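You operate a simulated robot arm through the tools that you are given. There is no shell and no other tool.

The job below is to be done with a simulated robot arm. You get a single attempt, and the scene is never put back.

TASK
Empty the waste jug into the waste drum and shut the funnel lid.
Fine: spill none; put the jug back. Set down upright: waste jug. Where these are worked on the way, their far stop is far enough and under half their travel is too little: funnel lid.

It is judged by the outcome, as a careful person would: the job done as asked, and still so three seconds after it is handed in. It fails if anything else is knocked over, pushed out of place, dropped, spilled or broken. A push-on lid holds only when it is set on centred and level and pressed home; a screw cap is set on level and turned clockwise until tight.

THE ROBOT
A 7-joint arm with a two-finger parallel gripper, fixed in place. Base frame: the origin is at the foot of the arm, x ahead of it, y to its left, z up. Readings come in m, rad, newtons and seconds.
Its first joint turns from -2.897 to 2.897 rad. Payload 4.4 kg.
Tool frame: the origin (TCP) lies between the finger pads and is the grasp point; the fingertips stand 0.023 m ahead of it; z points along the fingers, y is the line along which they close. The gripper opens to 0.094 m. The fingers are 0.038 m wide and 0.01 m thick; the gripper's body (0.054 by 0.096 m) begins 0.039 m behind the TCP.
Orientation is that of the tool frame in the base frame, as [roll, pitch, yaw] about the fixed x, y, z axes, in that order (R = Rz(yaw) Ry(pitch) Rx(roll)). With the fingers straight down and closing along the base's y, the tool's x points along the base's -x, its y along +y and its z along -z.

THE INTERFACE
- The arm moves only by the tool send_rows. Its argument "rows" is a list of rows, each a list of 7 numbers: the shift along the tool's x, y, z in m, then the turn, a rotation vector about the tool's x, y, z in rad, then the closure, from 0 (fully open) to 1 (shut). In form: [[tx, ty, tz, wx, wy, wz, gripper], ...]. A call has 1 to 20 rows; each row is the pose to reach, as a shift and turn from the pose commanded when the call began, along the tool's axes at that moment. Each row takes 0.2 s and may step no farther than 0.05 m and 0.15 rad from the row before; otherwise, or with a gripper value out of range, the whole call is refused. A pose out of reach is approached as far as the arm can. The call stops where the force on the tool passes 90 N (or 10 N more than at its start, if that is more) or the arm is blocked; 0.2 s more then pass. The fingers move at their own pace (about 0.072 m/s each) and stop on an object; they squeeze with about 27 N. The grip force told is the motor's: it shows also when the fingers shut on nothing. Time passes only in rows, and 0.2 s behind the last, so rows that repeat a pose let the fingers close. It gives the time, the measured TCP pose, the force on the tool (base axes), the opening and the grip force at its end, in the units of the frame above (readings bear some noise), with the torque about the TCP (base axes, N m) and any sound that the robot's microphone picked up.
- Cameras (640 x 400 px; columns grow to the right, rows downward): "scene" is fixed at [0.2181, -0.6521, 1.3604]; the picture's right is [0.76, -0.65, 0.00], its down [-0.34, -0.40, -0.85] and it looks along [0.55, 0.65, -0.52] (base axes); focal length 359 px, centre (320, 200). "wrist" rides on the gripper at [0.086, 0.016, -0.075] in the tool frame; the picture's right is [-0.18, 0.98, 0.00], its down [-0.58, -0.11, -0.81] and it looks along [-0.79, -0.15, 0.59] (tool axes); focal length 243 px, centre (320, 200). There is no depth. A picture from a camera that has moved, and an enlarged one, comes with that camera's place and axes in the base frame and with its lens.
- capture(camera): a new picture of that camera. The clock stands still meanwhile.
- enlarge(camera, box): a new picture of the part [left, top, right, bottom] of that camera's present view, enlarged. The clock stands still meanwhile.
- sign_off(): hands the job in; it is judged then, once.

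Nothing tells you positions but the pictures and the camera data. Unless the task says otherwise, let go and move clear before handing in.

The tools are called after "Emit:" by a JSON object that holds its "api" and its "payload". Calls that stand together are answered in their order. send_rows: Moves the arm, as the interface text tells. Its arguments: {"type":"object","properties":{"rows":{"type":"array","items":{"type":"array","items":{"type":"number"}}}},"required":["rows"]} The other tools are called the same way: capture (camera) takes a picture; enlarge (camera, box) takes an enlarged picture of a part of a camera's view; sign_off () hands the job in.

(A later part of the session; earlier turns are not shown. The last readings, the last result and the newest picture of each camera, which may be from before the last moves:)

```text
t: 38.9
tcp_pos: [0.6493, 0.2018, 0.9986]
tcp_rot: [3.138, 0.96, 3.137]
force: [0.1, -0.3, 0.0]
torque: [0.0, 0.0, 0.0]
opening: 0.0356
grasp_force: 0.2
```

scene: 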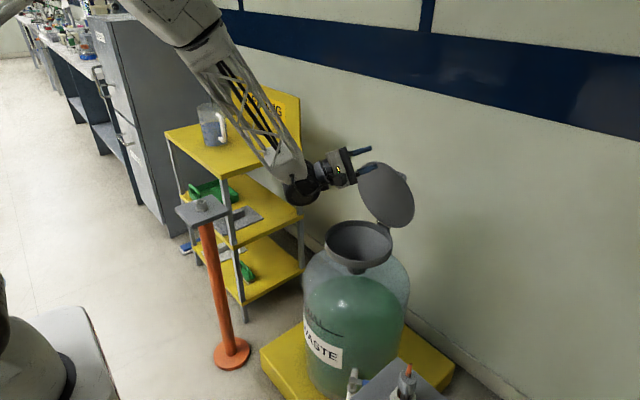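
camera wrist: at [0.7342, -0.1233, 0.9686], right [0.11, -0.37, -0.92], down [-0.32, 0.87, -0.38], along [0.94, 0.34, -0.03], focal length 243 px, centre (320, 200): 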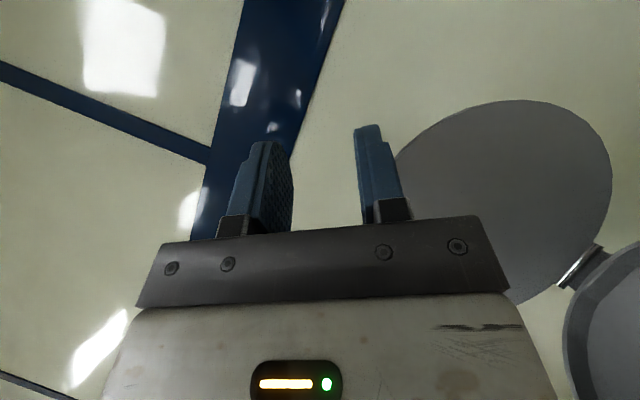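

Emit:
{"api": "send_rows", "payload": {"rows": [[0.0032, 0.0442, 0.0057, 0, 0, 0, 0.62], [0.0065, 0.0884, 0.0113, 0, 0, 0, 0.62], [0.0097, 0.1327, 0.017, 0, 0, 0, 0.62], [0.0129, 0.1769, 0.0226, 0, 0, 0, 0.62], [0.0162, 0.2211, 0.0283, 0, 0, 0, 0.62], [0.0194, 0.2653, 0.0339, 0, 0, 0, 0.62], [0.0226, 0.3096, 0.0396, 0, 0, 0, 0.62], [0.0259, 0.3538, 0.0452, 0, 0, 0, 0.62], [0.0291, 0.398, 0.0509, 0, 0, 0, 0.62]]}}

Emit:
{"api": "capture", "payload": {"camera": "wrist"}}

Emit:
{"api": "enlarge", "payload": {"camera": "scene", "box": [140, 60, 300, 160]}}

```text
t: 40.9
tcp_pos: [0.6761, 0.5968, 0.9462]
tcp_rot: [-3.142, 0.96, 3.137]
force: [0.3, -0.3, 0.2]
torque: [0.01, 0.03, -0.01]
opening: 0.0357
grasp_force: 0.1
```

```text
taken
camera wrist: at [0.5662, 0.6125, 0.9181], right [0.11, 0.98, 0.15], down [-0.33, -0.11, 0.94], along [0.94, -0.15, 0.31], focal length 243 px, centre (320, 200)
```

wrist: 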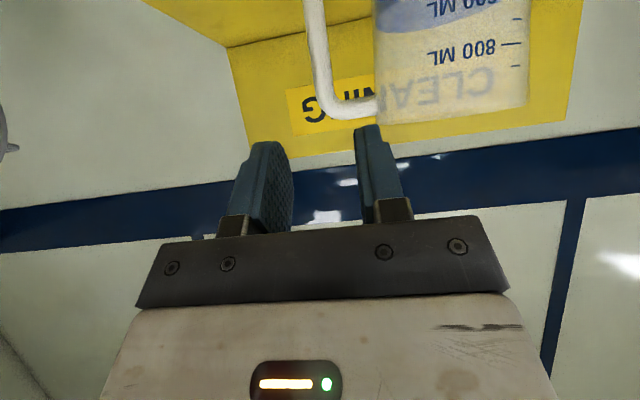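

```text
4.00 times, centred on (220, 110) of scene
camera zoom: at [0.2181, -0.6521, 1.3604], right [0.76, -0.65, 0.0], down [-0.34, -0.4, -0.85], along [0.55, 0.65, -0.52], focal length 1438 px, centre (720, 560)
```

zoom: 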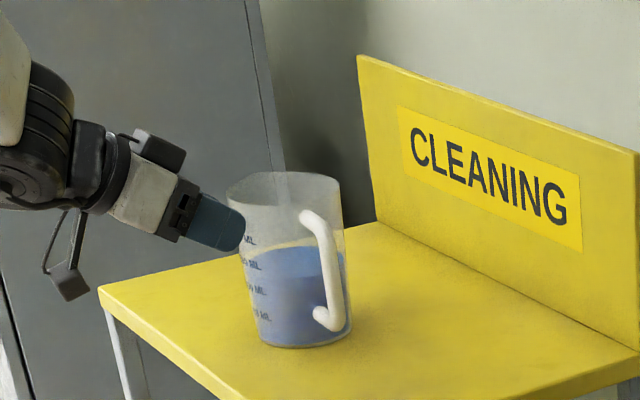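

The bar lies in line with the fingers, but the hand's corner would pass very close to the jug rim. I'll yaw the tool about 15° so the hand stays away from the jug, then check again.

Emit:
{"api": "send_rows", "payload": {"rows": [[-0.0004, -0.0137, 0.0058, -0.1065, 0, -0.0745, 0.62], [-0.0008, -0.0274, 0.0116, -0.213, 0, -0.149, 0.62], [-0.0008, -0.0274, 0.0116, -0.213, 0, -0.149, 0.62]]}}

Emit:
{"api": "capture", "payload": {"camera": "wrist"}}

Emit:
{"api": "enlarge", "payload": {"camera": "scene", "box": [140, 60, 300, 160]}}

```text
t: 41.7
tcp_pos: [0.6864, 0.5685, 0.9412]
tcp_rot: [-3.141, 0.96, -2.881]
force: [-0.4, -0.7, 0.0]
torque: [-0.01, -0.03, -0.02]
opening: 0.0358
grasp_force: 0.1
```

```text
taken
camera wrist: at [0.5768, 0.5563, 0.9123], right [-0.15, 0.98, 0.15], down [-0.29, -0.19, 0.94], along [0.95, 0.1, 0.31], focal length 243 px, centre (320, 200)
```

wrist: 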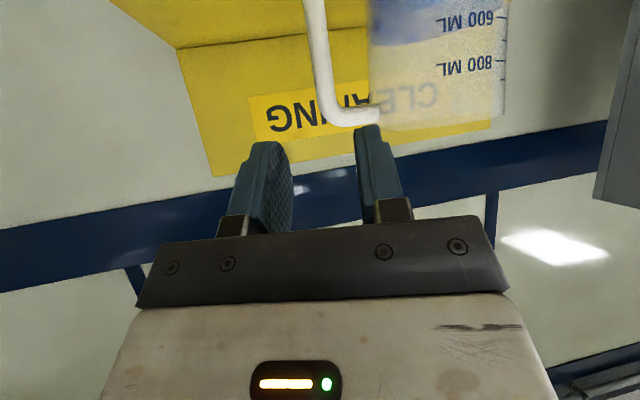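

```text
4.00 times, centred on (220, 110) of scene
camera zoom: at [0.2181, -0.6521, 1.3604], right [0.76, -0.65, 0.0], down [-0.34, -0.4, -0.85], along [0.55, 0.65, -0.52], focal length 1438 px, centre (720, 560)
```

zoom: 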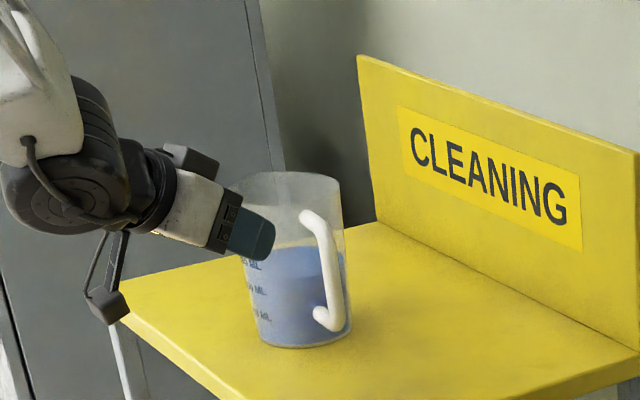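

The bar is centred on the approach line. I'll advance most of the way and check.

Emit:
{"api": "send_rows", "payload": {"rows": [[0, 0, 0.03, 0, 0, 0, 0.62], [0, 0, 0.06, 0, 0, 0, 0.62], [0, 0, 0.08, 0, 0, 0, 0.62]]}}

Emit:
{"api": "capture", "payload": {"camera": "wrist"}}

Emit:
{"api": "enlarge", "payload": {"camera": "scene", "box": [180, 85, 260, 155]}}

```text
t: 42.5
tcp_pos: [0.7509, 0.5873, 0.8927]
tcp_rot: [-3.142, 0.962, -2.884]
force: [0.8, 0.5, 0.0]
torque: [0.0, -0.03, 0.0]
opening: 0.0357
grasp_force: 0.0
```

```text
taken
camera wrist: at [0.6414, 0.5739, 0.8651], right [-0.15, 0.98, 0.15], down [-0.29, -0.19, 0.94], along [0.95, 0.1, 0.31], focal length 243 px, centre (320, 200)
```

wrist: 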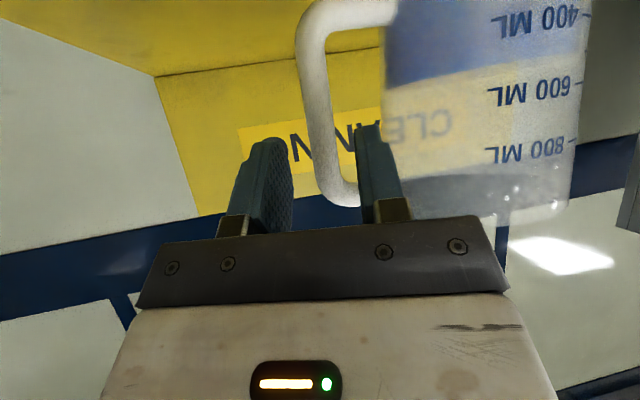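

```text
5.71 times, centred on (220, 120) of scene
camera zoom: at [0.2181, -0.6521, 1.3604], right [0.76, -0.65, 0.0], down [-0.34, -0.4, -0.85], along [0.55, 0.65, -0.52], focal length 2054 px, centre (891, 657)
```

zoom: 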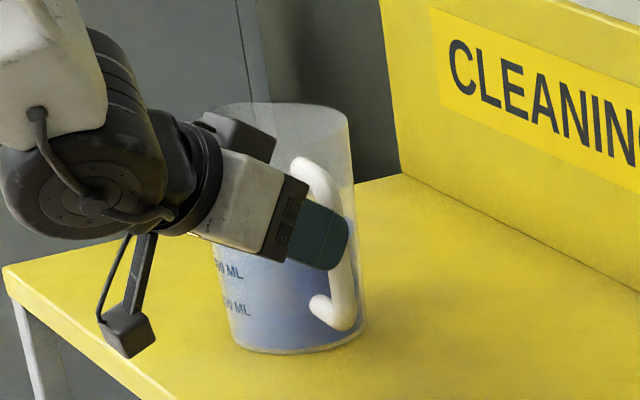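

The bar remains between the fingers, with room on both sides. I'll advance the last 4 cm.

Emit:
{"api": "send_rows", "payload": {"rows": [[0, -0.001, 0.015, 0, 0, 0, 0.62], [0, -0.0015, 0.03, 0, 0, 0, 0.62], [0, -0.0015, 0.038, 0, 0, 0, 0.62]]}}

Emit:
{"api": "capture", "payload": {"camera": "wrist"}}

Emit:
{"api": "enlarge", "payload": {"camera": "scene", "box": [180, 85, 260, 155]}}

```text
t: 43.3
tcp_pos: [0.781, 0.5937, 0.8715]
tcp_rot: [-3.141, 0.961, -2.882]
force: [-0.1, -0.7, -0.3]
torque: [0.02, -0.02, 0.0]
opening: 0.036
grasp_force: 0.0
```

```text
taken
camera wrist: at [0.67, 0.5801, 0.8438], right [-0.15, 0.98, 0.15], down [-0.29, -0.19, 0.94], along [0.95, 0.1, 0.31], focal length 243 px, centre (320, 200)
```

wrist: 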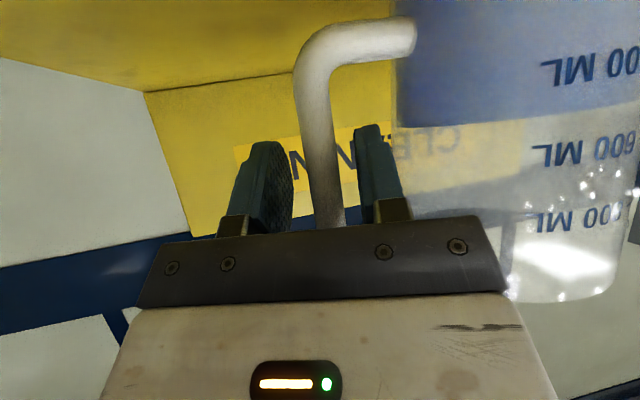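

```text
5.71 times, centred on (220, 120) of scene
camera zoom: at [0.2181, -0.6521, 1.3604], right [0.76, -0.65, 0.0], down [-0.34, -0.4, -0.85], along [0.55, 0.65, -0.52], focal length 2054 px, centre (891, 657)
```

zoom: 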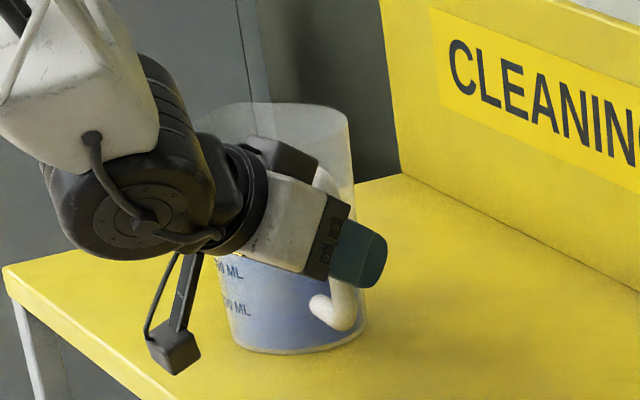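

The bar is inside the grip, but the images suggest it lies about 1 cm farther towards the fingertips. I'll advance 1 cm more and close.

Emit:
{"api": "send_rows", "payload": {"rows": [[0, 0.001, 0.005, 0, 0, 0, 0.62], [0, 0.0015, 0.01, 0, 0, 0, 0.62]]}}

Emit:
{"api": "capture", "payload": {"camera": "wrist"}}

Emit:
{"api": "enlarge", "payload": {"camera": "scene", "box": [180, 85, 260, 155]}}

```text
t: 43.9
tcp_pos: [0.7874, 0.5973, 0.8668]
tcp_rot: [3.141, 0.957, -2.884]
force: [-0.1, -0.1, 0.0]
torque: [0.04, 0.0, 0.0]
opening: 0.0358
grasp_force: 0.1
```

```text
taken
camera wrist: at [0.6779, 0.5845, 0.8383], right [-0.15, 0.98, 0.15], down [-0.29, -0.19, 0.94], along [0.95, 0.1, 0.31], focal length 243 px, centre (320, 200)
```

wrist: 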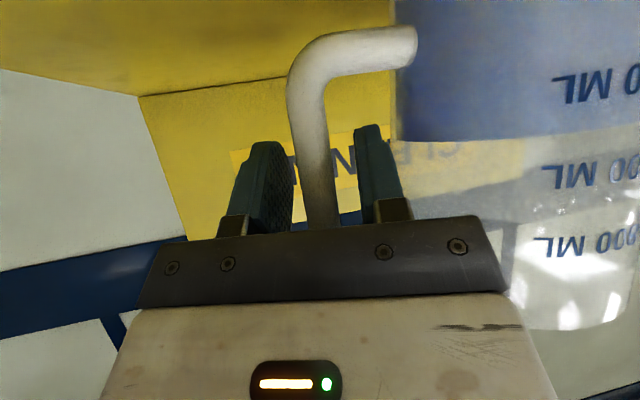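

```text
5.71 times, centred on (220, 120) of scene
camera zoom: at [0.2181, -0.6521, 1.3604], right [0.76, -0.65, 0.0], down [-0.34, -0.4, -0.85], along [0.55, 0.65, -0.52], focal length 2054 px, centre (891, 657)
```

zoom: 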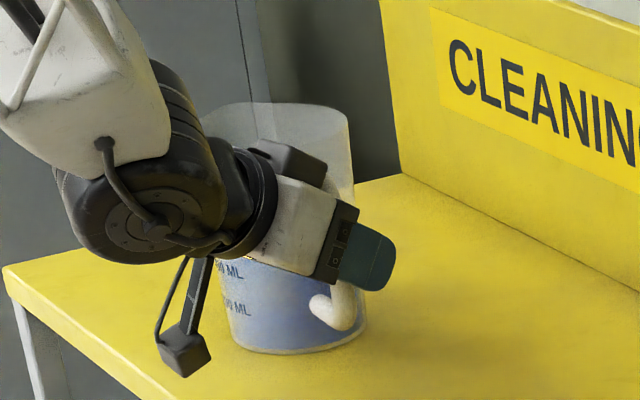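

The bar sits well inside the pads. Closing now.

Emit:
{"api": "send_rows", "payload": {"rows": [[0, 0, 0, 0, 0, 0, 0.8], [0, 0, 0, 0, 0, 0, 1], [0, 0, 0, 0, 0, 0, 1], [0, 0, 0, 0, 0, 0, 1]]}}

Emit:
{"api": "capture", "payload": {"camera": "wrist"}}

```text
t: 44.9
tcp_pos: [0.7879, 0.5969, 0.8654]
tcp_rot: [-3.141, 0.959, -2.883]
force: [0.8, -0.2, 1.5]
torque: [0.16, -0.15, -0.07]
opening: 0.0163
grasp_force: 27.5
```

```text
taken
camera wrist: at [0.6778, 0.5845, 0.8382], right [-0.15, 0.98, 0.15], down [-0.29, -0.19, 0.94], along [0.95, 0.1, 0.31], focal length 243 px, centre (320, 200)
```

wrist: 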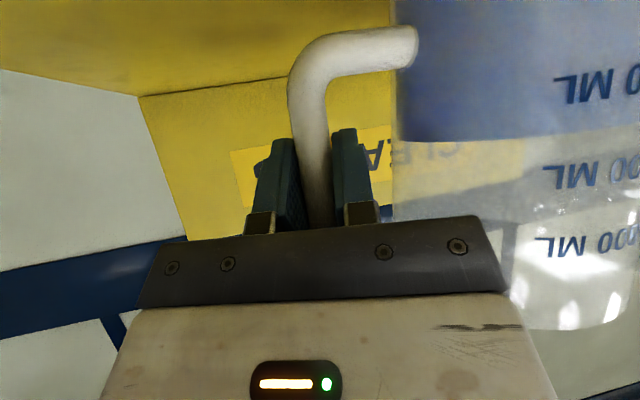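

I have a firm grip on the handle, with 16 mm between the pads. I'll lift 2 cm slowly and check that the jug stays level.

Emit:
{"api": "send_rows", "payload": {"rows": [[-0.0041, 0, -0.0029, 0, 0, 0, 1], [-0.0082, 0, -0.0057, 0, 0, 0, 1], [-0.0123, 0, -0.0086, 0, 0, 0, 1], [-0.0164, 0, -0.0115, 0, 0, 0, 1], [-0.0164, 0, -0.0115, 0, 0, 0, 1]]}}

Emit:
{"api": "enlarge", "payload": {"camera": "scene", "box": [180, 85, 260, 155]}}

Emit:
{"api": "capture", "payload": {"camera": "wrist"}}

```text
t: 46.1
tcp_pos: [0.7876, 0.5976, 0.8874]
tcp_rot: [3.141, 0.96, -2.884]
force: [0.0, 0.6, -6.8]
torque: [-0.48, -0.02, 0.0]
opening: 0.0161
grasp_force: 26.7
```

```text
5.71 times, centred on (220, 120) of scene
camera zoom: at [0.2181, -0.6521, 1.3604], right [0.76, -0.65, 0.0], down [-0.34, -0.4, -0.85], along [0.55, 0.65, -0.52], focal length 2054 px, centre (891, 657)
```

zoom: 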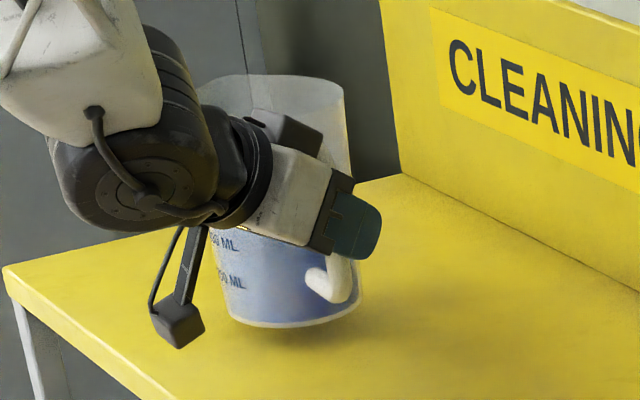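

```text
taken
camera wrist: at [0.6777, 0.5845, 0.8582], right [-0.15, 0.98, 0.15], down [-0.29, -0.19, 0.94], along [0.95, 0.1, 0.31], focal length 243 px, centre (320, 200)
```

wrist: 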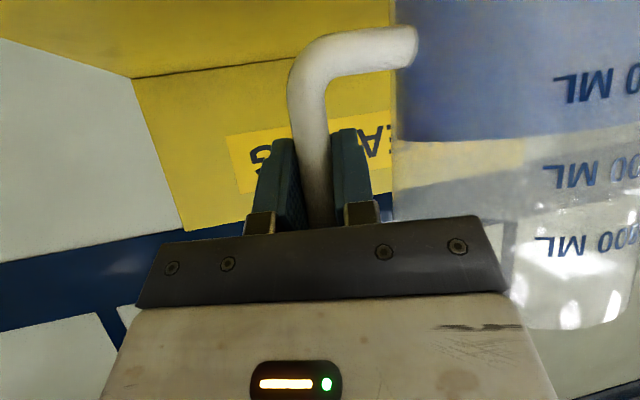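

The jug lifts level with no slip, weighing about 7 N in total. I'll raise it further.

Emit:
{"api": "send_rows", "payload": {"rows": [[-0.0082, 0, -0.0057, 0, 0, 0, 1], [-0.0246, 0, -0.0172, 0, 0, 0, 1], [-0.0451, 0, -0.0315, 0, 0, 0, 1], [-0.0655, 0, -0.0459, 0, 0, 0, 1], [-0.086, 0, -0.0602, 0, 0, 0, 1], [-0.1024, 0, -0.0717, 0, 0, 0, 1], [-0.1106, 0, -0.0774, 0, 0, 0, 1]]}}

Emit:
{"api": "send_rows", "payload": {"rows": [[0.0012, -0.0098, -0.0017, 0, 0, 0, 1], [0.0036, -0.0293, -0.0052, 0, 0, 0, 1], [0.0067, -0.0538, -0.0095, 0, 0, 0, 1], [0.0103, -0.0831, -0.0147, 0, 0, 0, 1], [0.0139, -0.1124, -0.0199, 0, 0, 0, 1], [0.0176, -0.1417, -0.0251, 0, 0, 0, 1], [0.0212, -0.171, -0.0303, 0, 0, 0, 1], [0.0248, -0.2003, -0.0355, 0, 0, 0, 1], [0.0285, -0.2297, -0.0407, 0, 0, 0, 1], [0.0321, -0.259, -0.0458, 0, 0, 0, 1], [0.0357, -0.2883, -0.051, 0, 0, 0, 1], [0.0394, -0.3176, -0.0562, 0, 0, 0, 1], [0.043, -0.3469, -0.0614, 0, 0, 0, 1], [0.0466, -0.3763, -0.0666, 0, 0, 0, 1], [0.0497, -0.4007, -0.0709, 0, 0, 0, 1], [0.0515, -0.4154, -0.0735, 0, 0, 0, 1], [0.0529, -0.4266, -0.0755, 0, 0, 0, 1]]}}

Emit:
{"api": "capture", "payload": {"camera": "scene"}}

```text
t: 47.7
tcp_pos: [0.7872, 0.5975, 1.0212]
tcp_rot: [-3.14, 0.959, -2.884]
force: [0.1, 0.6, -6.7]
torque: [-0.45, -0.03, -0.03]
opening: 0.0161
grasp_force: 26.6
```

```text
t: 51.3
tcp_pos: [0.8096, 0.1627, 1.0212]
tcp_rot: [-3.141, 0.959, -2.884]
force: [0.3, -1.3, -6.4]
torque: [-0.45, 0.07, 0.0]
opening: 0.0161
grasp_force: 27.3
```

```text
taken
```

scene: 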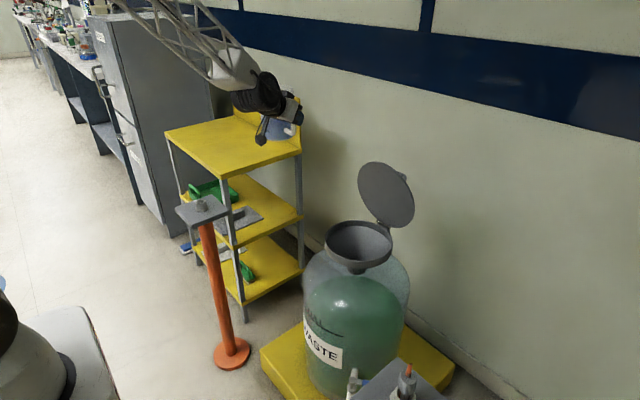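

The carry is steady. On to beside the funnel.

Emit:
{"api": "send_rows", "payload": {"rows": [[0.0012, -0.0098, -0.0017, 0, 0, 0, 1], [0.0036, -0.0293, -0.0052, 0, 0, 0, 1], [0.0067, -0.0538, -0.0095, 0, 0, 0, 1], [0.0103, -0.0831, -0.0147, 0, 0, 0, 1], [0.0139, -0.1124, -0.0199, 0, 0, 0, 1], [0.0176, -0.1417, -0.0251, 0, 0, 0, 1], [0.0212, -0.171, -0.0303, 0, 0, 0, 1], [0.0248, -0.2003, -0.0355, 0, 0, 0, 1], [0.0285, -0.2297, -0.0407, 0, 0, 0, 1], [0.0321, -0.259, -0.0458, 0, 0, 0, 1], [0.0357, -0.2883, -0.051, 0, 0, 0, 1], [0.0394, -0.3176, -0.0562, 0, 0, 0, 1], [0.043, -0.3469, -0.0614, 0, 0, 0, 1], [0.0466, -0.3763, -0.0666, 0, 0, 0, 1], [0.0497, -0.4007, -0.0709, 0, 0, 0, 1], [0.0515, -0.4154, -0.0735, 0, 0, 0, 1], [0.0529, -0.4266, -0.0755, 0, 0, 0, 1]]}}

Emit:
{"api": "capture", "payload": {"camera": "scene"}}

Emit:
{"api": "enlarge", "payload": {"camera": "scene", "box": [280, 100, 480, 260]}}

```text
t: 54.9
tcp_pos: [0.8258, -0.2754, 1.0226]
tcp_rot: [-3.138, 0.96, -2.883]
force: [-0.5, -0.5, -6.7]
torque: [-0.44, 0.0, 0.01]
opening: 0.0159
grasp_force: 26.9
```

```text
taken
```

scene: 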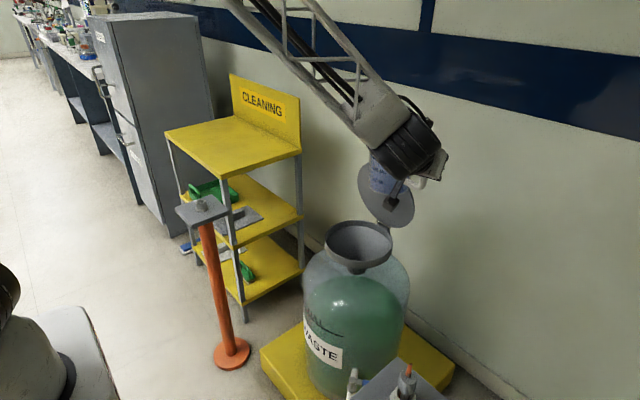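

```text
2.50 times, centred on (380, 180) of scene
camera zoom: at [0.2181, -0.6521, 1.3604], right [0.76, -0.65, 0.0], down [-0.34, -0.4, -0.85], along [0.55, 0.65, -0.52], focal length 898 px, centre (170, 250)
```

zoom: 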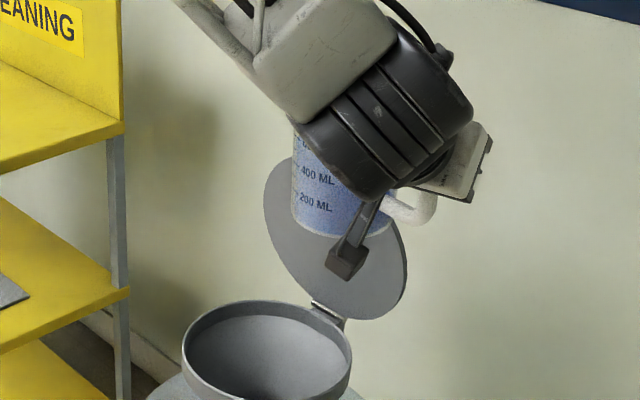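

I'm in position beside the funnel. I'll lower while starting the tilt, stopping at about 40°, before any liquid reaches the spout.

Emit:
{"api": "send_rows", "payload": {"rows": [[0.0098, 0, 0.0069, 0.0388, 0.0179, -0.0554, 1], [0.0197, 0, 0.0138, 0.0776, 0.0358, -0.1109, 1], [0.0295, 0, 0.0206, 0.1164, 0.0537, -0.1663, 1], [0.0393, 0, 0.0275, 0.1553, 0.0716, -0.2217, 1], [0.0492, 0, 0.0344, 0.1941, 0.0895, -0.2772, 1], [0.059, 0, 0.0413, 0.2329, 0.1074, -0.3326, 1], [0.0688, 0, 0.0482, 0.2717, 0.1253, -0.388, 1], [0.0786, 0, 0.055, 0.3105, 0.1432, -0.4435, 1], [0.0885, 0, 0.0619, 0.3493, 0.1611, -0.4989, 1], [0.0983, 0, 0.0688, 0.3882, 0.179, -0.5543, 1]]}}

Emit:
{"api": "enlarge", "payload": {"camera": "scene", "box": [280, 120, 480, 280]}}

Emit:
{"api": "capture", "payload": {"camera": "wrist"}}

```text
t: 57.1
tcp_pos: [0.8282, -0.2758, 0.9025]
tcp_rot: [-2.314, 0.561, -2.285]
force: [-0.2, 0.5, -5.8]
torque: [-0.28, 0.01, -0.02]
opening: 0.0159
grasp_force: 26.9
```

```text
2.50 times, centred on (380, 200) of scene
camera zoom: at [0.2181, -0.6521, 1.3604], right [0.76, -0.65, 0.0], down [-0.34, -0.4, -0.85], along [0.55, 0.65, -0.52], focal length 898 px, centre (170, 200)
```

zoom: 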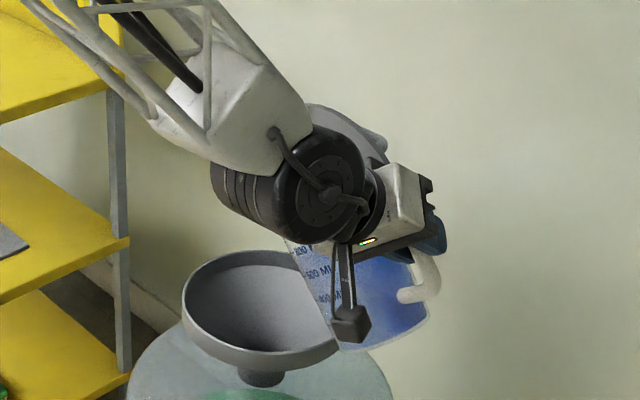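

```text
taken
camera wrist: at [0.7178, -0.3036, 0.8884], right [-0.15, 0.84, -0.51], down [-0.29, 0.46, 0.84], along [0.95, 0.27, 0.18], focal length 243 px, centre (320, 200)
```

wrist: 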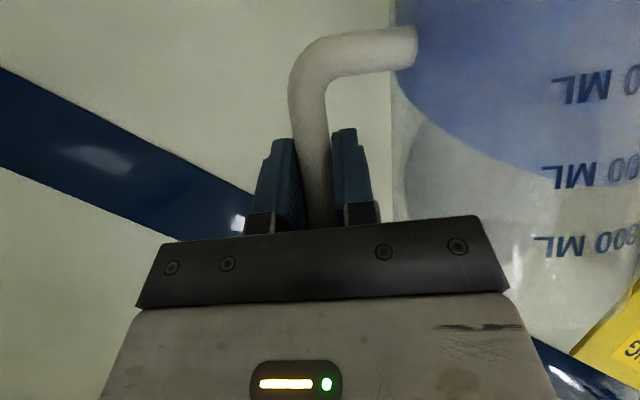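

All is steady, and the spout is over the funnel. I'll tilt on slowly so the pour begins gently.

Emit:
{"api": "send_rows", "payload": {"rows": [[-0.0002, 0.0002, -0.0001, 0.0166, 0.0077, -0.0238, 1], [-0.0005, 0.0006, -0.0002, 0.0333, 0.0153, -0.0475, 1], [-0.0008, 0.001, -0.0003, 0.0499, 0.023, -0.0713, 1], [-0.0016, 0.0018, -0.0005, 0.0665, 0.0307, -0.095, 1], [-0.0027, 0.0031, -0.0009, 0.0832, 0.0384, -0.1188, 1], [-0.0042, 0.0048, -0.0014, 0.0998, 0.046, -0.1425, 1], [-0.0056, 0.0064, -0.0018, 0.1164, 0.0537, -0.1663, 1], [-0.007, 0.0081, -0.0023, 0.1331, 0.0614, -0.1901, 1]]}}

Emit:
{"api": "enlarge", "payload": {"camera": "scene", "box": [280, 120, 480, 280]}}

Emit:
{"api": "capture", "payload": {"camera": "wrist"}}

```text
t: 58.9
tcp_pos: [0.8272, -0.2635, 0.9018]
tcp_rot: [-2.147, 0.373, -2.209]
force: [0.8, 0.6, -5.4]
torque: [-0.17, 0.01, -0.03]
opening: 0.0158
grasp_force: 27.2
```

```text
2.50 times, centred on (380, 200) of scene
camera zoom: at [0.2181, -0.6521, 1.3604], right [0.76, -0.65, 0.0], down [-0.34, -0.4, -0.85], along [0.55, 0.65, -0.52], focal length 898 px, centre (170, 200)
```

zoom: 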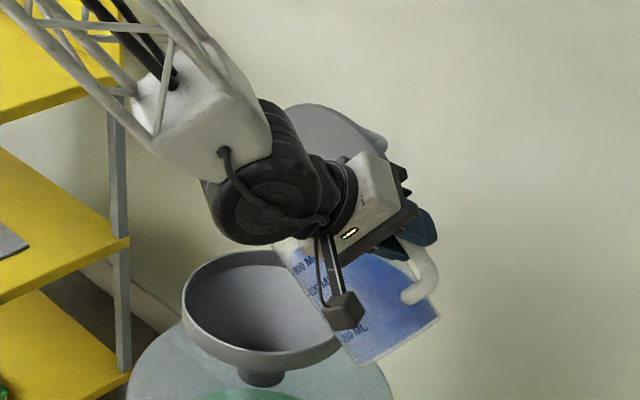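

```text
taken
camera wrist: at [0.7177, -0.2942, 0.8948], right [-0.15, 0.7, -0.7], down [-0.29, 0.65, 0.71], along [0.95, 0.31, 0.1], focal length 243 px, centre (320, 200)
```

wrist: 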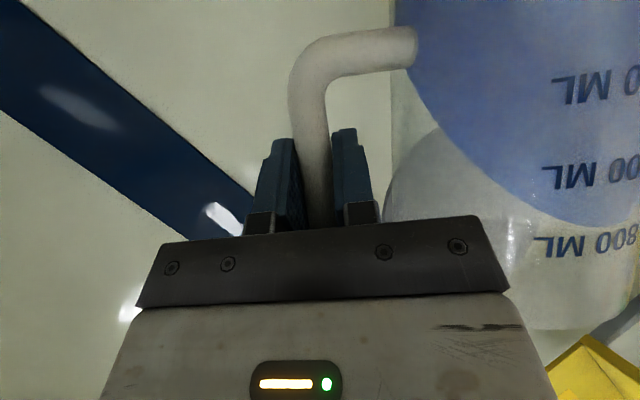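

The weight is falling gradually with nothing visible outside the funnel. I'll continue tilting slowly.

Emit:
{"api": "send_rows", "payload": {"rows": [[-0.0019, 0.0014, -0.0009, 0.0166, 0.0077, -0.0238, 1], [-0.0037, 0.0029, -0.0017, 0.0333, 0.0153, -0.0475, 1], [-0.0064, 0.0048, -0.0029, 0.0499, 0.023, -0.0713, 1], [-0.009, 0.0068, -0.0041, 0.0666, 0.0307, -0.095, 1], [-0.012, 0.0091, -0.0054, 0.0832, 0.0384, -0.1188, 1], [-0.015, 0.0114, -0.0068, 0.0998, 0.046, -0.1426, 1], [-0.018, 0.0137, -0.0082, 0.1165, 0.0537, -0.1663, 1], [-0.0213, 0.0162, -0.0097, 0.1331, 0.0614, -0.1901, 1]]}}

Emit:
{"api": "enlarge", "payload": {"camera": "scene", "box": [280, 120, 480, 280]}}

Emit:
{"api": "capture", "payload": {"camera": "wrist"}}

```text
t: 60.7
tcp_pos: [0.8274, -0.236, 0.9013]
tcp_rot: [-2.001, 0.177, -2.171]
force: [-0.3, -0.6, -5.6]
torque: [-0.05, 0.01, 0.02]
opening: 0.0156
grasp_force: 27.0
```

```text
2.50 times, centred on (380, 200) of scene
camera zoom: at [0.2181, -0.6521, 1.3604], right [0.76, -0.65, 0.0], down [-0.34, -0.4, -0.85], along [0.55, 0.65, -0.52], focal length 898 px, centre (170, 200)
```

zoom: 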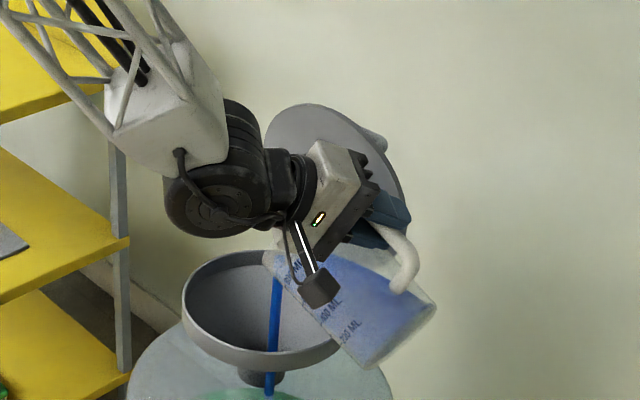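

```text
taken
camera wrist: at [0.7172, -0.2664, 0.9014], right [-0.15, 0.51, -0.85], down [-0.29, 0.8, 0.53], along [0.95, 0.32, 0.03], focal length 243 px, centre (320, 200)
```

wrist: 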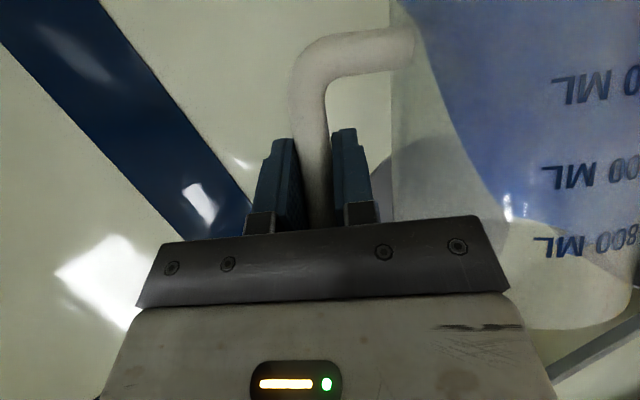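

A blue stream has started. I'll zoom in to be sure it falls inside the funnel.

Emit:
{"api": "enlarge", "payload": {"camera": "scene", "box": [320, 200, 420, 290]}}

```text
4.44 times, centred on (370, 245) of scene
camera zoom: at [0.2181, -0.6521, 1.3604], right [0.76, -0.65, 0.0], down [-0.34, -0.4, -0.85], along [0.55, 0.65, -0.52], focal length 1597 px, centre (98, 0)
```

zoom: 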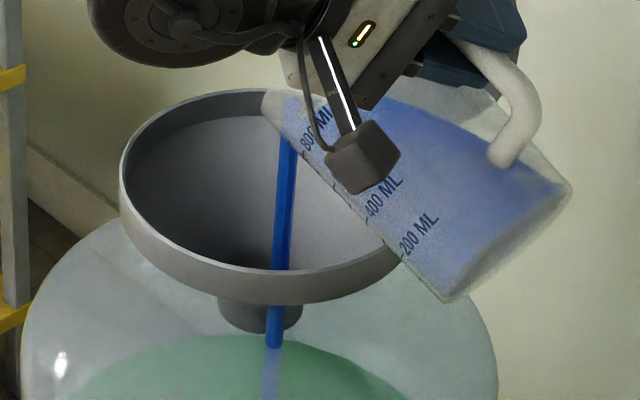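

The stream falls near the middle of the funnel mouth and on into the drum. Continuing at the same slow rate.

Emit:
{"api": "send_rows", "payload": {"rows": [[-0.0037, 0.0017, -0.002, 0.0166, 0.0077, -0.0238, 1], [-0.0073, 0.0033, -0.0041, 0.0333, 0.0153, -0.0475, 1], [-0.011, 0.005, -0.0061, 0.0499, 0.023, -0.0713, 1], [-0.015, 0.0068, -0.0083, 0.0666, 0.0307, -0.095, 1], [-0.0191, 0.0087, -0.0106, 0.0832, 0.0384, -0.1188, 1], [-0.0224, 0.0101, -0.0124, 0.0998, 0.046, -0.1426, 1], [-0.0264, 0.012, -0.0146, 0.1165, 0.0537, -0.1663, 1], [-0.0301, 0.0136, -0.0167, 0.1331, 0.0614, -0.1901, 1], [-0.0338, 0.0153, -0.0187, 0.1497, 0.069, -0.2138, 1], [-0.0378, 0.0171, -0.021, 0.1664, 0.0767, -0.2376, 1]]}}

Emit:
{"api": "enlarge", "payload": {"camera": "scene", "box": [280, 120, 480, 280]}}

```text
t: 62.9
tcp_pos: [0.8263, -0.1893, 0.9019]
tcp_rot: [-1.835, -0.072, -2.161]
force: [0.6, -0.2, -1.6]
torque: [0.05, 0.04, 0.02]
opening: 0.0156
grasp_force: 27.0
```

```text
2.50 times, centred on (380, 200) of scene
camera zoom: at [0.2181, -0.6521, 1.3604], right [0.76, -0.65, 0.0], down [-0.34, -0.4, -0.85], along [0.55, 0.65, -0.52], focal length 898 px, centre (170, 200)
```

zoom: 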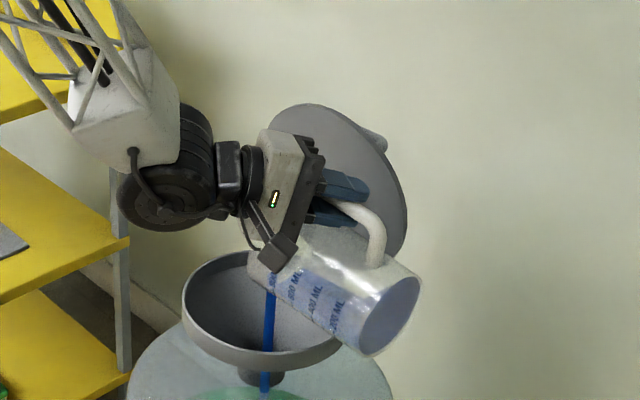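

The pour is going cleanly and most of it is out. I'll tilt further past horizontal to drain the jug.

Emit:
{"api": "send_rows", "payload": {"rows": [[-0.011, 0.0012, -0.0073, 0.0333, 0.0153, -0.0475, 1], [-0.0187, 0.002, -0.0124, 0.0666, 0.0307, -0.095, 1], [-0.0266, 0.0028, -0.0177, 0.0998, 0.046, -0.1425, 1], [-0.0348, 0.0037, -0.0232, 0.1331, 0.0614, -0.1901, 1], [-0.0431, 0.0046, -0.0287, 0.1664, 0.0767, -0.2376, 1], [-0.0514, 0.0054, -0.0342, 0.1996, 0.0921, -0.2851, 1], [-0.0597, 0.0063, -0.0397, 0.2329, 0.1074, -0.3326, 1], [-0.0688, 0.0073, -0.0458, 0.2662, 0.1227, -0.3801, 1], [-0.0771, 0.0082, -0.0513, 0.2994, 0.1381, -0.4276, 1], [-0.0854, 0.009, -0.0569, 0.3327, 0.1534, -0.4751, 1], [-0.0937, 0.0099, -0.0624, 0.366, 0.1688, -0.5227, 1], [-0.102, 0.0108, -0.0679, 0.3992, 0.1841, -0.5702, 1], [-0.102, 0.0108, -0.0679, 0.3992, 0.1841, -0.5702, 1], [-0.102, 0.0108, -0.0679, 0.3992, 0.1841, -0.5702, 1], [-0.102, 0.0108, -0.0679, 0.3992, 0.1841, -0.5702, 1]]}}

Emit:
{"api": "enlarge", "payload": {"camera": "scene", "box": [280, 120, 480, 280]}}

Emit:
{"api": "capture", "payload": {"camera": "wrist"}}

```text
t: 66.1
tcp_pos: [0.8265, -0.0656, 0.9028]
tcp_rot: [-1.359, -0.645, -2.338]
force: [0.0, 0.3, -1.5]
torque: [0.06, 0.01, 0.02]
opening: 0.0154
grasp_force: 27.3
```

```text
2.50 times, centred on (380, 200) of scene
camera zoom: at [0.2181, -0.6521, 1.3604], right [0.76, -0.65, 0.0], down [-0.34, -0.4, -0.85], along [0.55, 0.65, -0.52], focal length 898 px, centre (170, 200)
```

zoom: 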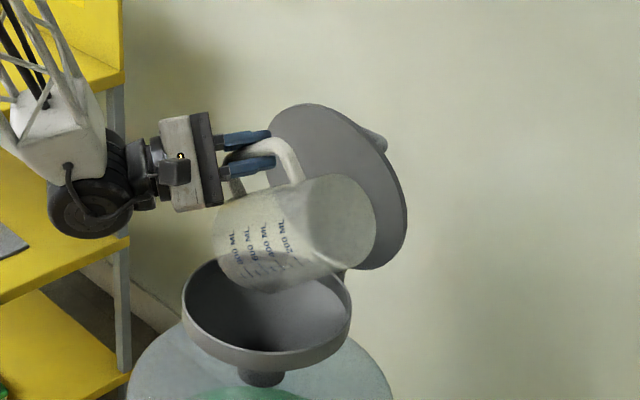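

```text
taken
camera wrist: at [0.7177, -0.0813, 0.9284], right [-0.15, -0.45, -0.88], down [-0.29, 0.87, -0.4], along [0.95, 0.19, -0.26], focal length 243 px, centre (320, 200)
```

wrist: 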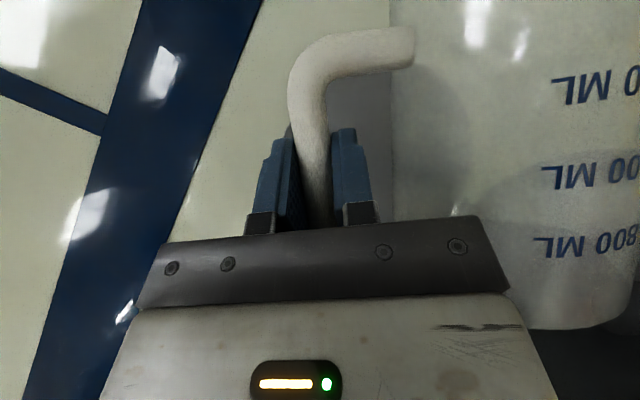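

The jug is empty. I'll let it drip for a moment, then bring it upright while rising.

Emit:
{"api": "send_rows", "payload": {"rows": [[0, 0, 0, 0, 0, 0, 1], [0, 0, 0, 0, 0, 0, 1], [0, 0, 0, 0, 0, 0, 1], [0, 0, 0, 0, 0, 0, 1], [0.0167, -0.0038, 0.0104, -0.0813, -0.0375, 0.1161, 1], [0.0333, -0.0077, 0.0209, -0.1627, -0.075, 0.2323, 1], [0.05, -0.0115, 0.0313, -0.244, -0.1125, 0.3484, 1], [0.0666, -0.0153, 0.0417, -0.3253, -0.15, 0.4646, 1], [0.0833, -0.0191, 0.0522, -0.4066, -0.1875, 0.5807, 1], [0.0999, -0.023, 0.0626, -0.488, -0.225, 0.6969, 1], [0.1166, -0.0268, 0.073, -0.5693, -0.2625, 0.813, 1], [0.1332, -0.0306, 0.0834, -0.6506, -0.3, 0.9292, 1], [0.141, -0.0229, 0.0914, -0.7319, -0.3375, 1.0453, 1], [0.1488, -0.0152, 0.0993, -0.8133, -0.375, 1.1615, 1], [0.1566, -0.0075, 0.1073, -0.8946, -0.4125, 1.2776, 1], [0.1644, 0.0002, 0.1152, -0.9759, -0.45, 1.3938, 1], [0.1722, 0.0079, 0.1231, -1.0572, -0.4875, 1.5099, 1], [0.18, 0.0156, 0.1311, -1.1386, -0.525, 1.6261, 1], [0.1878, 0.0233, 0.139, -1.2199, -0.5625, 1.7422, 1]]}}

Emit:
{"api": "capture", "payload": {"camera": "scene"}}

Emit:
{"api": "capture", "payload": {"camera": "wrist"}}

```text
t: 70.1
tcp_pos: [0.8276, -0.2689, 1.0198]
tcp_rot: [3.14, 0.96, -2.884]
force: [-0.1, -0.2, -0.6]
torque: [-0.08, 0.01, 0.05]
opening: 0.0156
grasp_force: 27.5
```

```text
taken
```

scene: 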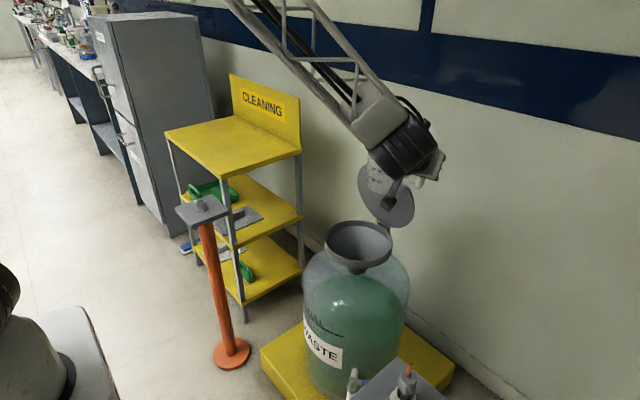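

```text
taken
camera wrist: at [0.7172, -0.2818, 0.9916], right [-0.15, 0.98, 0.15], down [-0.29, -0.19, 0.94], along [0.95, 0.1, 0.31], focal length 243 px, centre (320, 200)
```

wrist: 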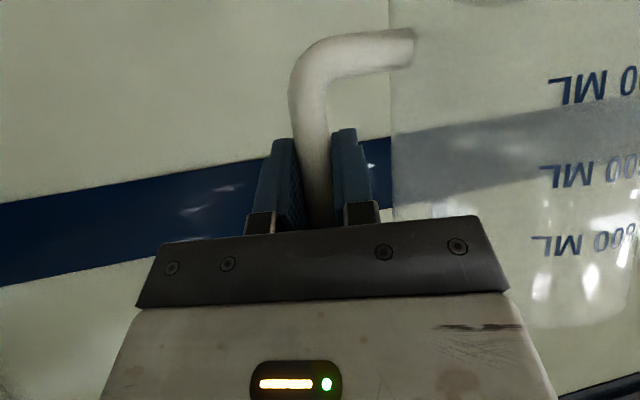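

The jug is upright and clean, and the floor and drum show no spill. I'll carry the empty jug back above its spot.

Emit:
{"api": "send_rows", "payload": {"rows": [[-0.0018, 0.0147, 0.0026, 0, 0, 0, 1], [-0.0061, 0.0489, 0.0087, 0, 0, 0, 1], [-0.0116, 0.0928, 0.0165, 0, 0, 0, 1], [-0.017, 0.1368, 0.0243, 0, 0, 0, 1], [-0.0225, 0.1808, 0.0321, 0, 0, 0, 1], [-0.028, 0.2247, 0.0399, 0, 0, 0, 1], [-0.0335, 0.2687, 0.0477, 0, 0, 0, 1], [-0.0389, 0.3127, 0.0556, 0, 0, 0, 1], [-0.0444, 0.3566, 0.0634, 0, 0, 0, 1], [-0.0499, 0.4006, 0.0712, 0, 0, 0, 1], [-0.0554, 0.4446, 0.079, 0, 0, 0, 1], [-0.0609, 0.4886, 0.0868, 0, 0, 0, 1], [-0.0663, 0.5325, 0.0946, 0, 0, 0, 1], [-0.0718, 0.5765, 0.1024, 0, 0, 0, 1], [-0.0773, 0.6205, 0.1102, 0, 0, 0, 1], [-0.0828, 0.6644, 0.118, 0, 0, 0, 1], [-0.0882, 0.7084, 0.1259, 0, 0, 0, 1], [-0.0937, 0.7524, 0.1337, 0, 0, 0, 1], [-0.0986, 0.7915, 0.1406, 0, 0, 0, 1], [-0.1022, 0.8208, 0.1458, 0, 0, 0, 1]]}}

Emit:
{"api": "send_rows", "payload": {"rows": [[-0.0017, 0.0137, 0.0025, 0, 0, 0, 1], [-0.0034, 0.0274, 0.0049, 0, 0, 0, 1], [-0.0034, 0.0274, 0.0049, 0, 0, 0, 1]]}}

Emit:
{"api": "enlarge", "payload": {"camera": "scene", "box": [140, 60, 300, 160]}}

```text
t: 74.3
tcp_pos: [0.7895, 0.5739, 1.0234]
tcp_rot: [-3.141, 0.959, -2.884]
force: [0.1, 0.1, -1.0]
torque: [-0.08, 0.01, -0.02]
opening: 0.0155
grasp_force: 27.0
```

```text
t: 75.1
tcp_pos: [0.7881, 0.5995, 1.0212]
tcp_rot: [-3.141, 0.959, -2.885]
force: [-0.3, 0.0, -1.3]
torque: [-0.08, 0.03, 0.01]
opening: 0.0154
grasp_force: 27.2
```

```text
4.00 times, centred on (220, 110) of scene
camera zoom: at [0.2181, -0.6521, 1.3604], right [0.76, -0.65, 0.0], down [-0.34, -0.4, -0.85], along [0.55, 0.65, -0.52], focal length 1438 px, centre (720, 560)
```

zoom: 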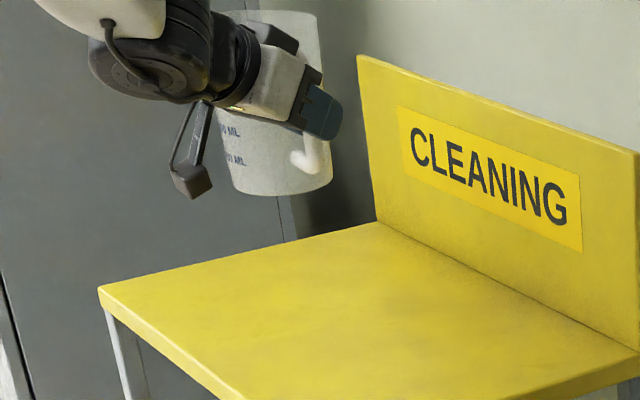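

I'm above the original spot. Lowering to just above the shelf.

Emit:
{"api": "send_rows", "payload": {"rows": [[0.0246, -0.001, 0.0172, 0, 0, 0, 1], [0.0573, -0.002, 0.0402, 0, 0, 0, 1], [0.086, -0.002, 0.0602, 0, 0, 0, 1], [0.1065, -0.002, 0.0746, 0, 0, 0, 1], [0.1188, -0.002, 0.0832, 0, 0, 0, 1], [0.1188, -0.002, 0.0832, 0, 0, 0, 1]]}}

Emit:
{"api": "enlarge", "payload": {"camera": "scene", "box": [180, 85, 260, 155]}}

```text
t: 76.5
tcp_pos: [0.7881, 0.5956, 0.8756]
tcp_rot: [-3.141, 0.961, -2.884]
force: [-0.1, -0.1, -1.3]
torque: [-0.08, -0.02, 0.0]
opening: 0.0154
grasp_force: 27.3
```

```text
5.71 times, centred on (220, 120) of scene
camera zoom: at [0.2181, -0.6521, 1.3604], right [0.76, -0.65, 0.0], down [-0.34, -0.4, -0.85], along [0.55, 0.65, -0.52], focal length 2054 px, centre (891, 657)
```

zoom: 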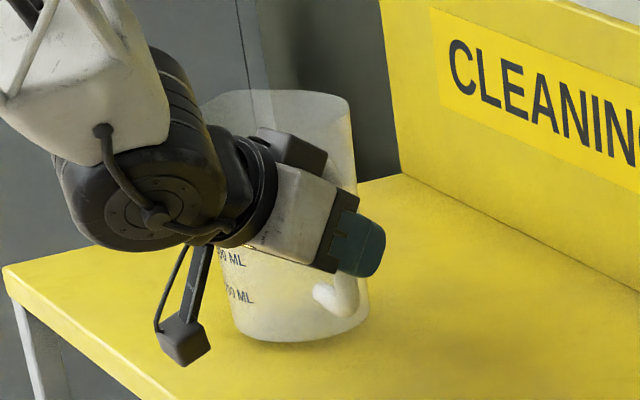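

Emit:
{"api": "send_rows", "payload": {"rows": [[0.0025, 0, 0.0017, 0, 0, 0, 1], [0.0049, 0, 0.0034, 0, 0, 0, 1], [0.0066, 0, 0.0046, 0, 0, 0, 1]]}}

```text
t: 77.3
tcp_pos: [0.7906, 0.5959, 0.8678]
tcp_rot: [-3.141, 0.96, -2.884]
force: [0.2, 0.0, -1.0]
torque: [-0.08, 0.0, 0.0]
opening: 0.0154
grasp_force: 27.7
```

Emit:
{"api": "send_rows", "payload": {"rows": [[0.0012, 0, 0.0009, 0, 0, 0, 1], [0.0025, 0, 0.0017, 0, 0, 0, 1]]}}

Emit:
{"api": "enlarge", "payload": {"camera": "scene", "box": [180, 85, 260, 155]}}

```text
t: 77.9
tcp_pos: [0.791, 0.5951, 0.8653]
tcp_rot: [3.141, 0.964, -2.884]
force: [2.6, -4.3, 13.7]
torque: [0.47, 0.24, -0.02]
opening: 0.0155
grasp_force: 27.2
```

```text
5.71 times, centred on (220, 120) of scene
camera zoom: at [0.2181, -0.6521, 1.3604], right [0.76, -0.65, 0.0], down [-0.34, -0.4, -0.85], along [0.55, 0.65, -0.52], focal length 2054 px, centre (891, 657)
```

zoom: 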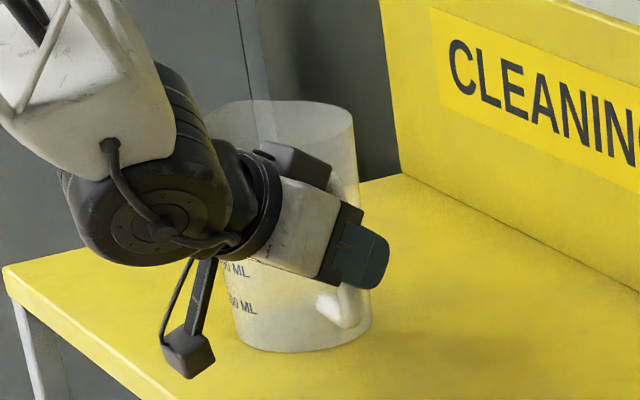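

The jug is on the shelf. I'll ease the pressure and open the fingers just enough to clear the handle.

Emit:
{"api": "send_rows", "payload": {"rows": [[-0.0006, 0, -0.0004, 0, 0, 0, 1], [-0.0006, 0, -0.0004, 0, 0, 0, 0.75], [-0.0006, 0, -0.0004, 0, 0, 0, 0.62], [-0.0006, 0, -0.0004, 0, 0, 0, 0.62]]}}

Emit:
{"api": "capture", "payload": {"camera": "wrist"}}

Emit:
{"api": "enlarge", "payload": {"camera": "scene", "box": [180, 85, 260, 155]}}

```text
t: 78.9
tcp_pos: [0.7889, 0.597, 0.8629]
tcp_rot: [3.141, 0.96, -2.885]
force: [0.2, 0.1, -0.8]
torque: [0.0, -0.01, 0.03]
opening: 0.0358
grasp_force: 0.0
```

```text
taken
camera wrist: at [0.679, 0.5835, 0.8355], right [-0.15, 0.98, 0.15], down [-0.29, -0.19, 0.94], along [0.95, 0.1, 0.31], focal length 243 px, centre (320, 200)
```

wrist: 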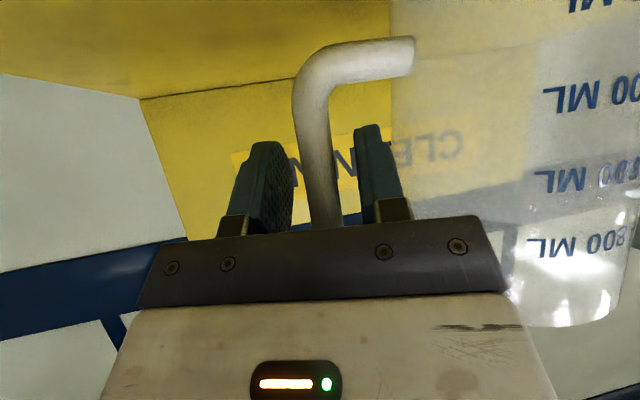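

```text
5.71 times, centred on (220, 120) of scene
camera zoom: at [0.2181, -0.6521, 1.3604], right [0.76, -0.65, 0.0], down [-0.34, -0.4, -0.85], along [0.55, 0.65, -0.52], focal length 2054 px, centre (891, 657)
```

zoom: 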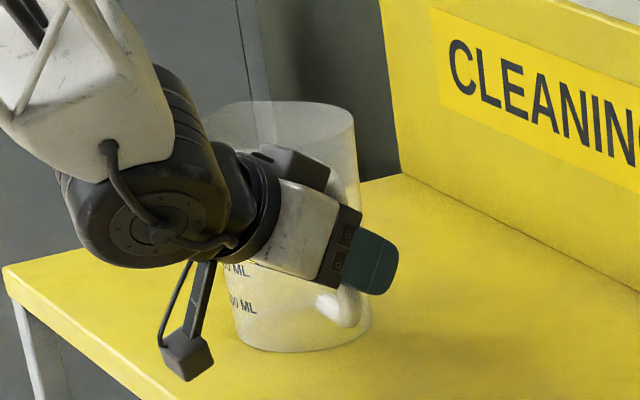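

Released, and the handle is free between the fingers. I'll back straight out along the approach line.

Emit:
{"api": "send_rows", "payload": {"rows": [[0, 0, -0.02, 0, 0, 0, 0.62], [0, 0, -0.05, 0, 0, 0, 0.62], [0, 0, -0.09, 0, 0, 0, 0.62], [0, 0, -0.13, 0, 0, 0, 0.62]]}}

Emit:
{"api": "enlarge", "payload": {"camera": "scene", "box": [140, 60, 300, 160]}}

```text
t: 79.9
tcp_pos: [0.688, 0.5678, 0.9378]
tcp_rot: [3.141, 0.962, -2.881]
force: [-0.5, -0.1, -1.0]
torque: [-0.03, 0.01, 0.04]
opening: 0.0356
grasp_force: 0.0
```

```text
4.00 times, centred on (220, 110) of scene
camera zoom: at [0.2181, -0.6521, 1.3604], right [0.76, -0.65, 0.0], down [-0.34, -0.4, -0.85], along [0.55, 0.65, -0.52], focal length 1438 px, centre (720, 560)
```

zoom: 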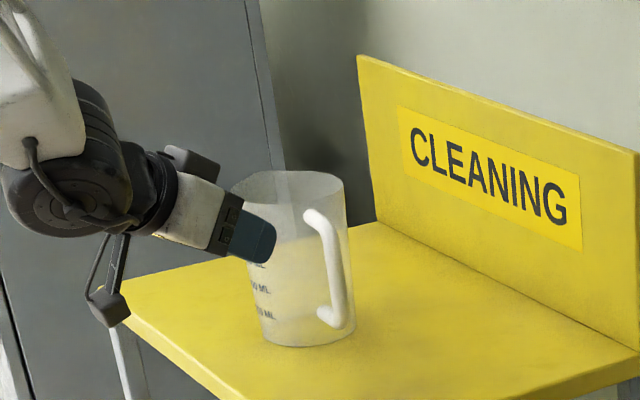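

The jug stands upright, empty, and where it was. Next I'll go back to close the lid, starting by pitching the tool down again as I rise.

Emit:
{"api": "send_rows", "payload": {"rows": [[-0.0111, -0.0149, -0.0195, 0, 0.137, 0, 0.62], [-0.0223, -0.0298, -0.0389, 0, 0.274, 0, 0.62], [-0.0334, -0.0447, -0.0584, 0, 0.411, 0, 0.62], [-0.0445, -0.0597, -0.0779, 0, 0.548, 0, 0.62], [-0.0556, -0.0746, -0.0974, 0, 0.685, 0, 0.62], [-0.0668, -0.0895, -0.1168, 0, 0.822, 0, 0.62], [-0.0779, -0.1044, -0.1363, 0, 0.96, 0, 0.62]]}}

Emit:
{"api": "send_rows", "payload": {"rows": [[-0.0008, -0.0459, 0, 0, 0, -0.1093, 0.62], [-0.0016, -0.0918, 0, 0, 0, -0.2187, 0.62], [-0.0024, -0.1377, 0, 0, 0, -0.328, 0.62], [-0.0032, -0.1836, 0, 0, 0, -0.4373, 0.62], [-0.004, -0.2295, 0, 0, 0, -0.5467, 0.62], [-0.0048, -0.2754, 0, 0, 0, -0.656, 0.62], [-0.0055, -0.3213, 0, 0, 0, -0.7653, 0.62], [-0.0063, -0.3672, 0, 0, 0, -0.8747, 0.62], [-0.0071, -0.4131, 0, 0, 0, -0.984, 0.62], [-0.0079, -0.459, 0, 0, 0, -1.0933, 0.62], [-0.0087, -0.5049, 0, 0, 0, -1.2027, 0.62], [-0.0095, -0.5508, 0, 0, 0, -1.312, 0.62]]}}

Emit:
{"api": "capture", "payload": {"camera": "scene"}}

```text
t: 81.5
tcp_pos: [0.6627, 0.4951, 1.0264]
tcp_rot: [3.141, 0.367, -2.884]
force: [-0.5, -0.4, 0.3]
torque: [0.0, -0.02, -0.01]
opening: 0.0359
grasp_force: 0.1
out of reach, approached as far as the arm can: row 5, 6, 7
```

```text
t: 84.3
tcp_pos: [0.8311, 0.0387, 1.044]
tcp_rot: [-2.859, 0.579, -1.968]
force: [0.0, 0.8, -0.5]
torque: [-0.06, 0.01, -0.05]
opening: 0.0358
grasp_force: 0.2
out of reach, approached as far as the arm can: row 1, 2, 3, 4, 5, 6, 7, 8, 9, 10
stopped in row 12: the arm was blocked; the commanded pose is now the measured one
```

```text
taken
```

scene: 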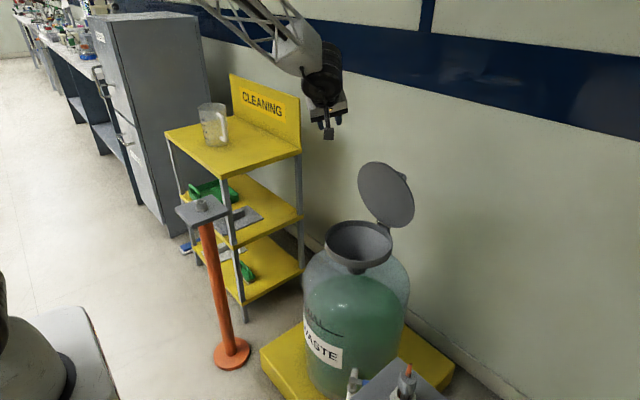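

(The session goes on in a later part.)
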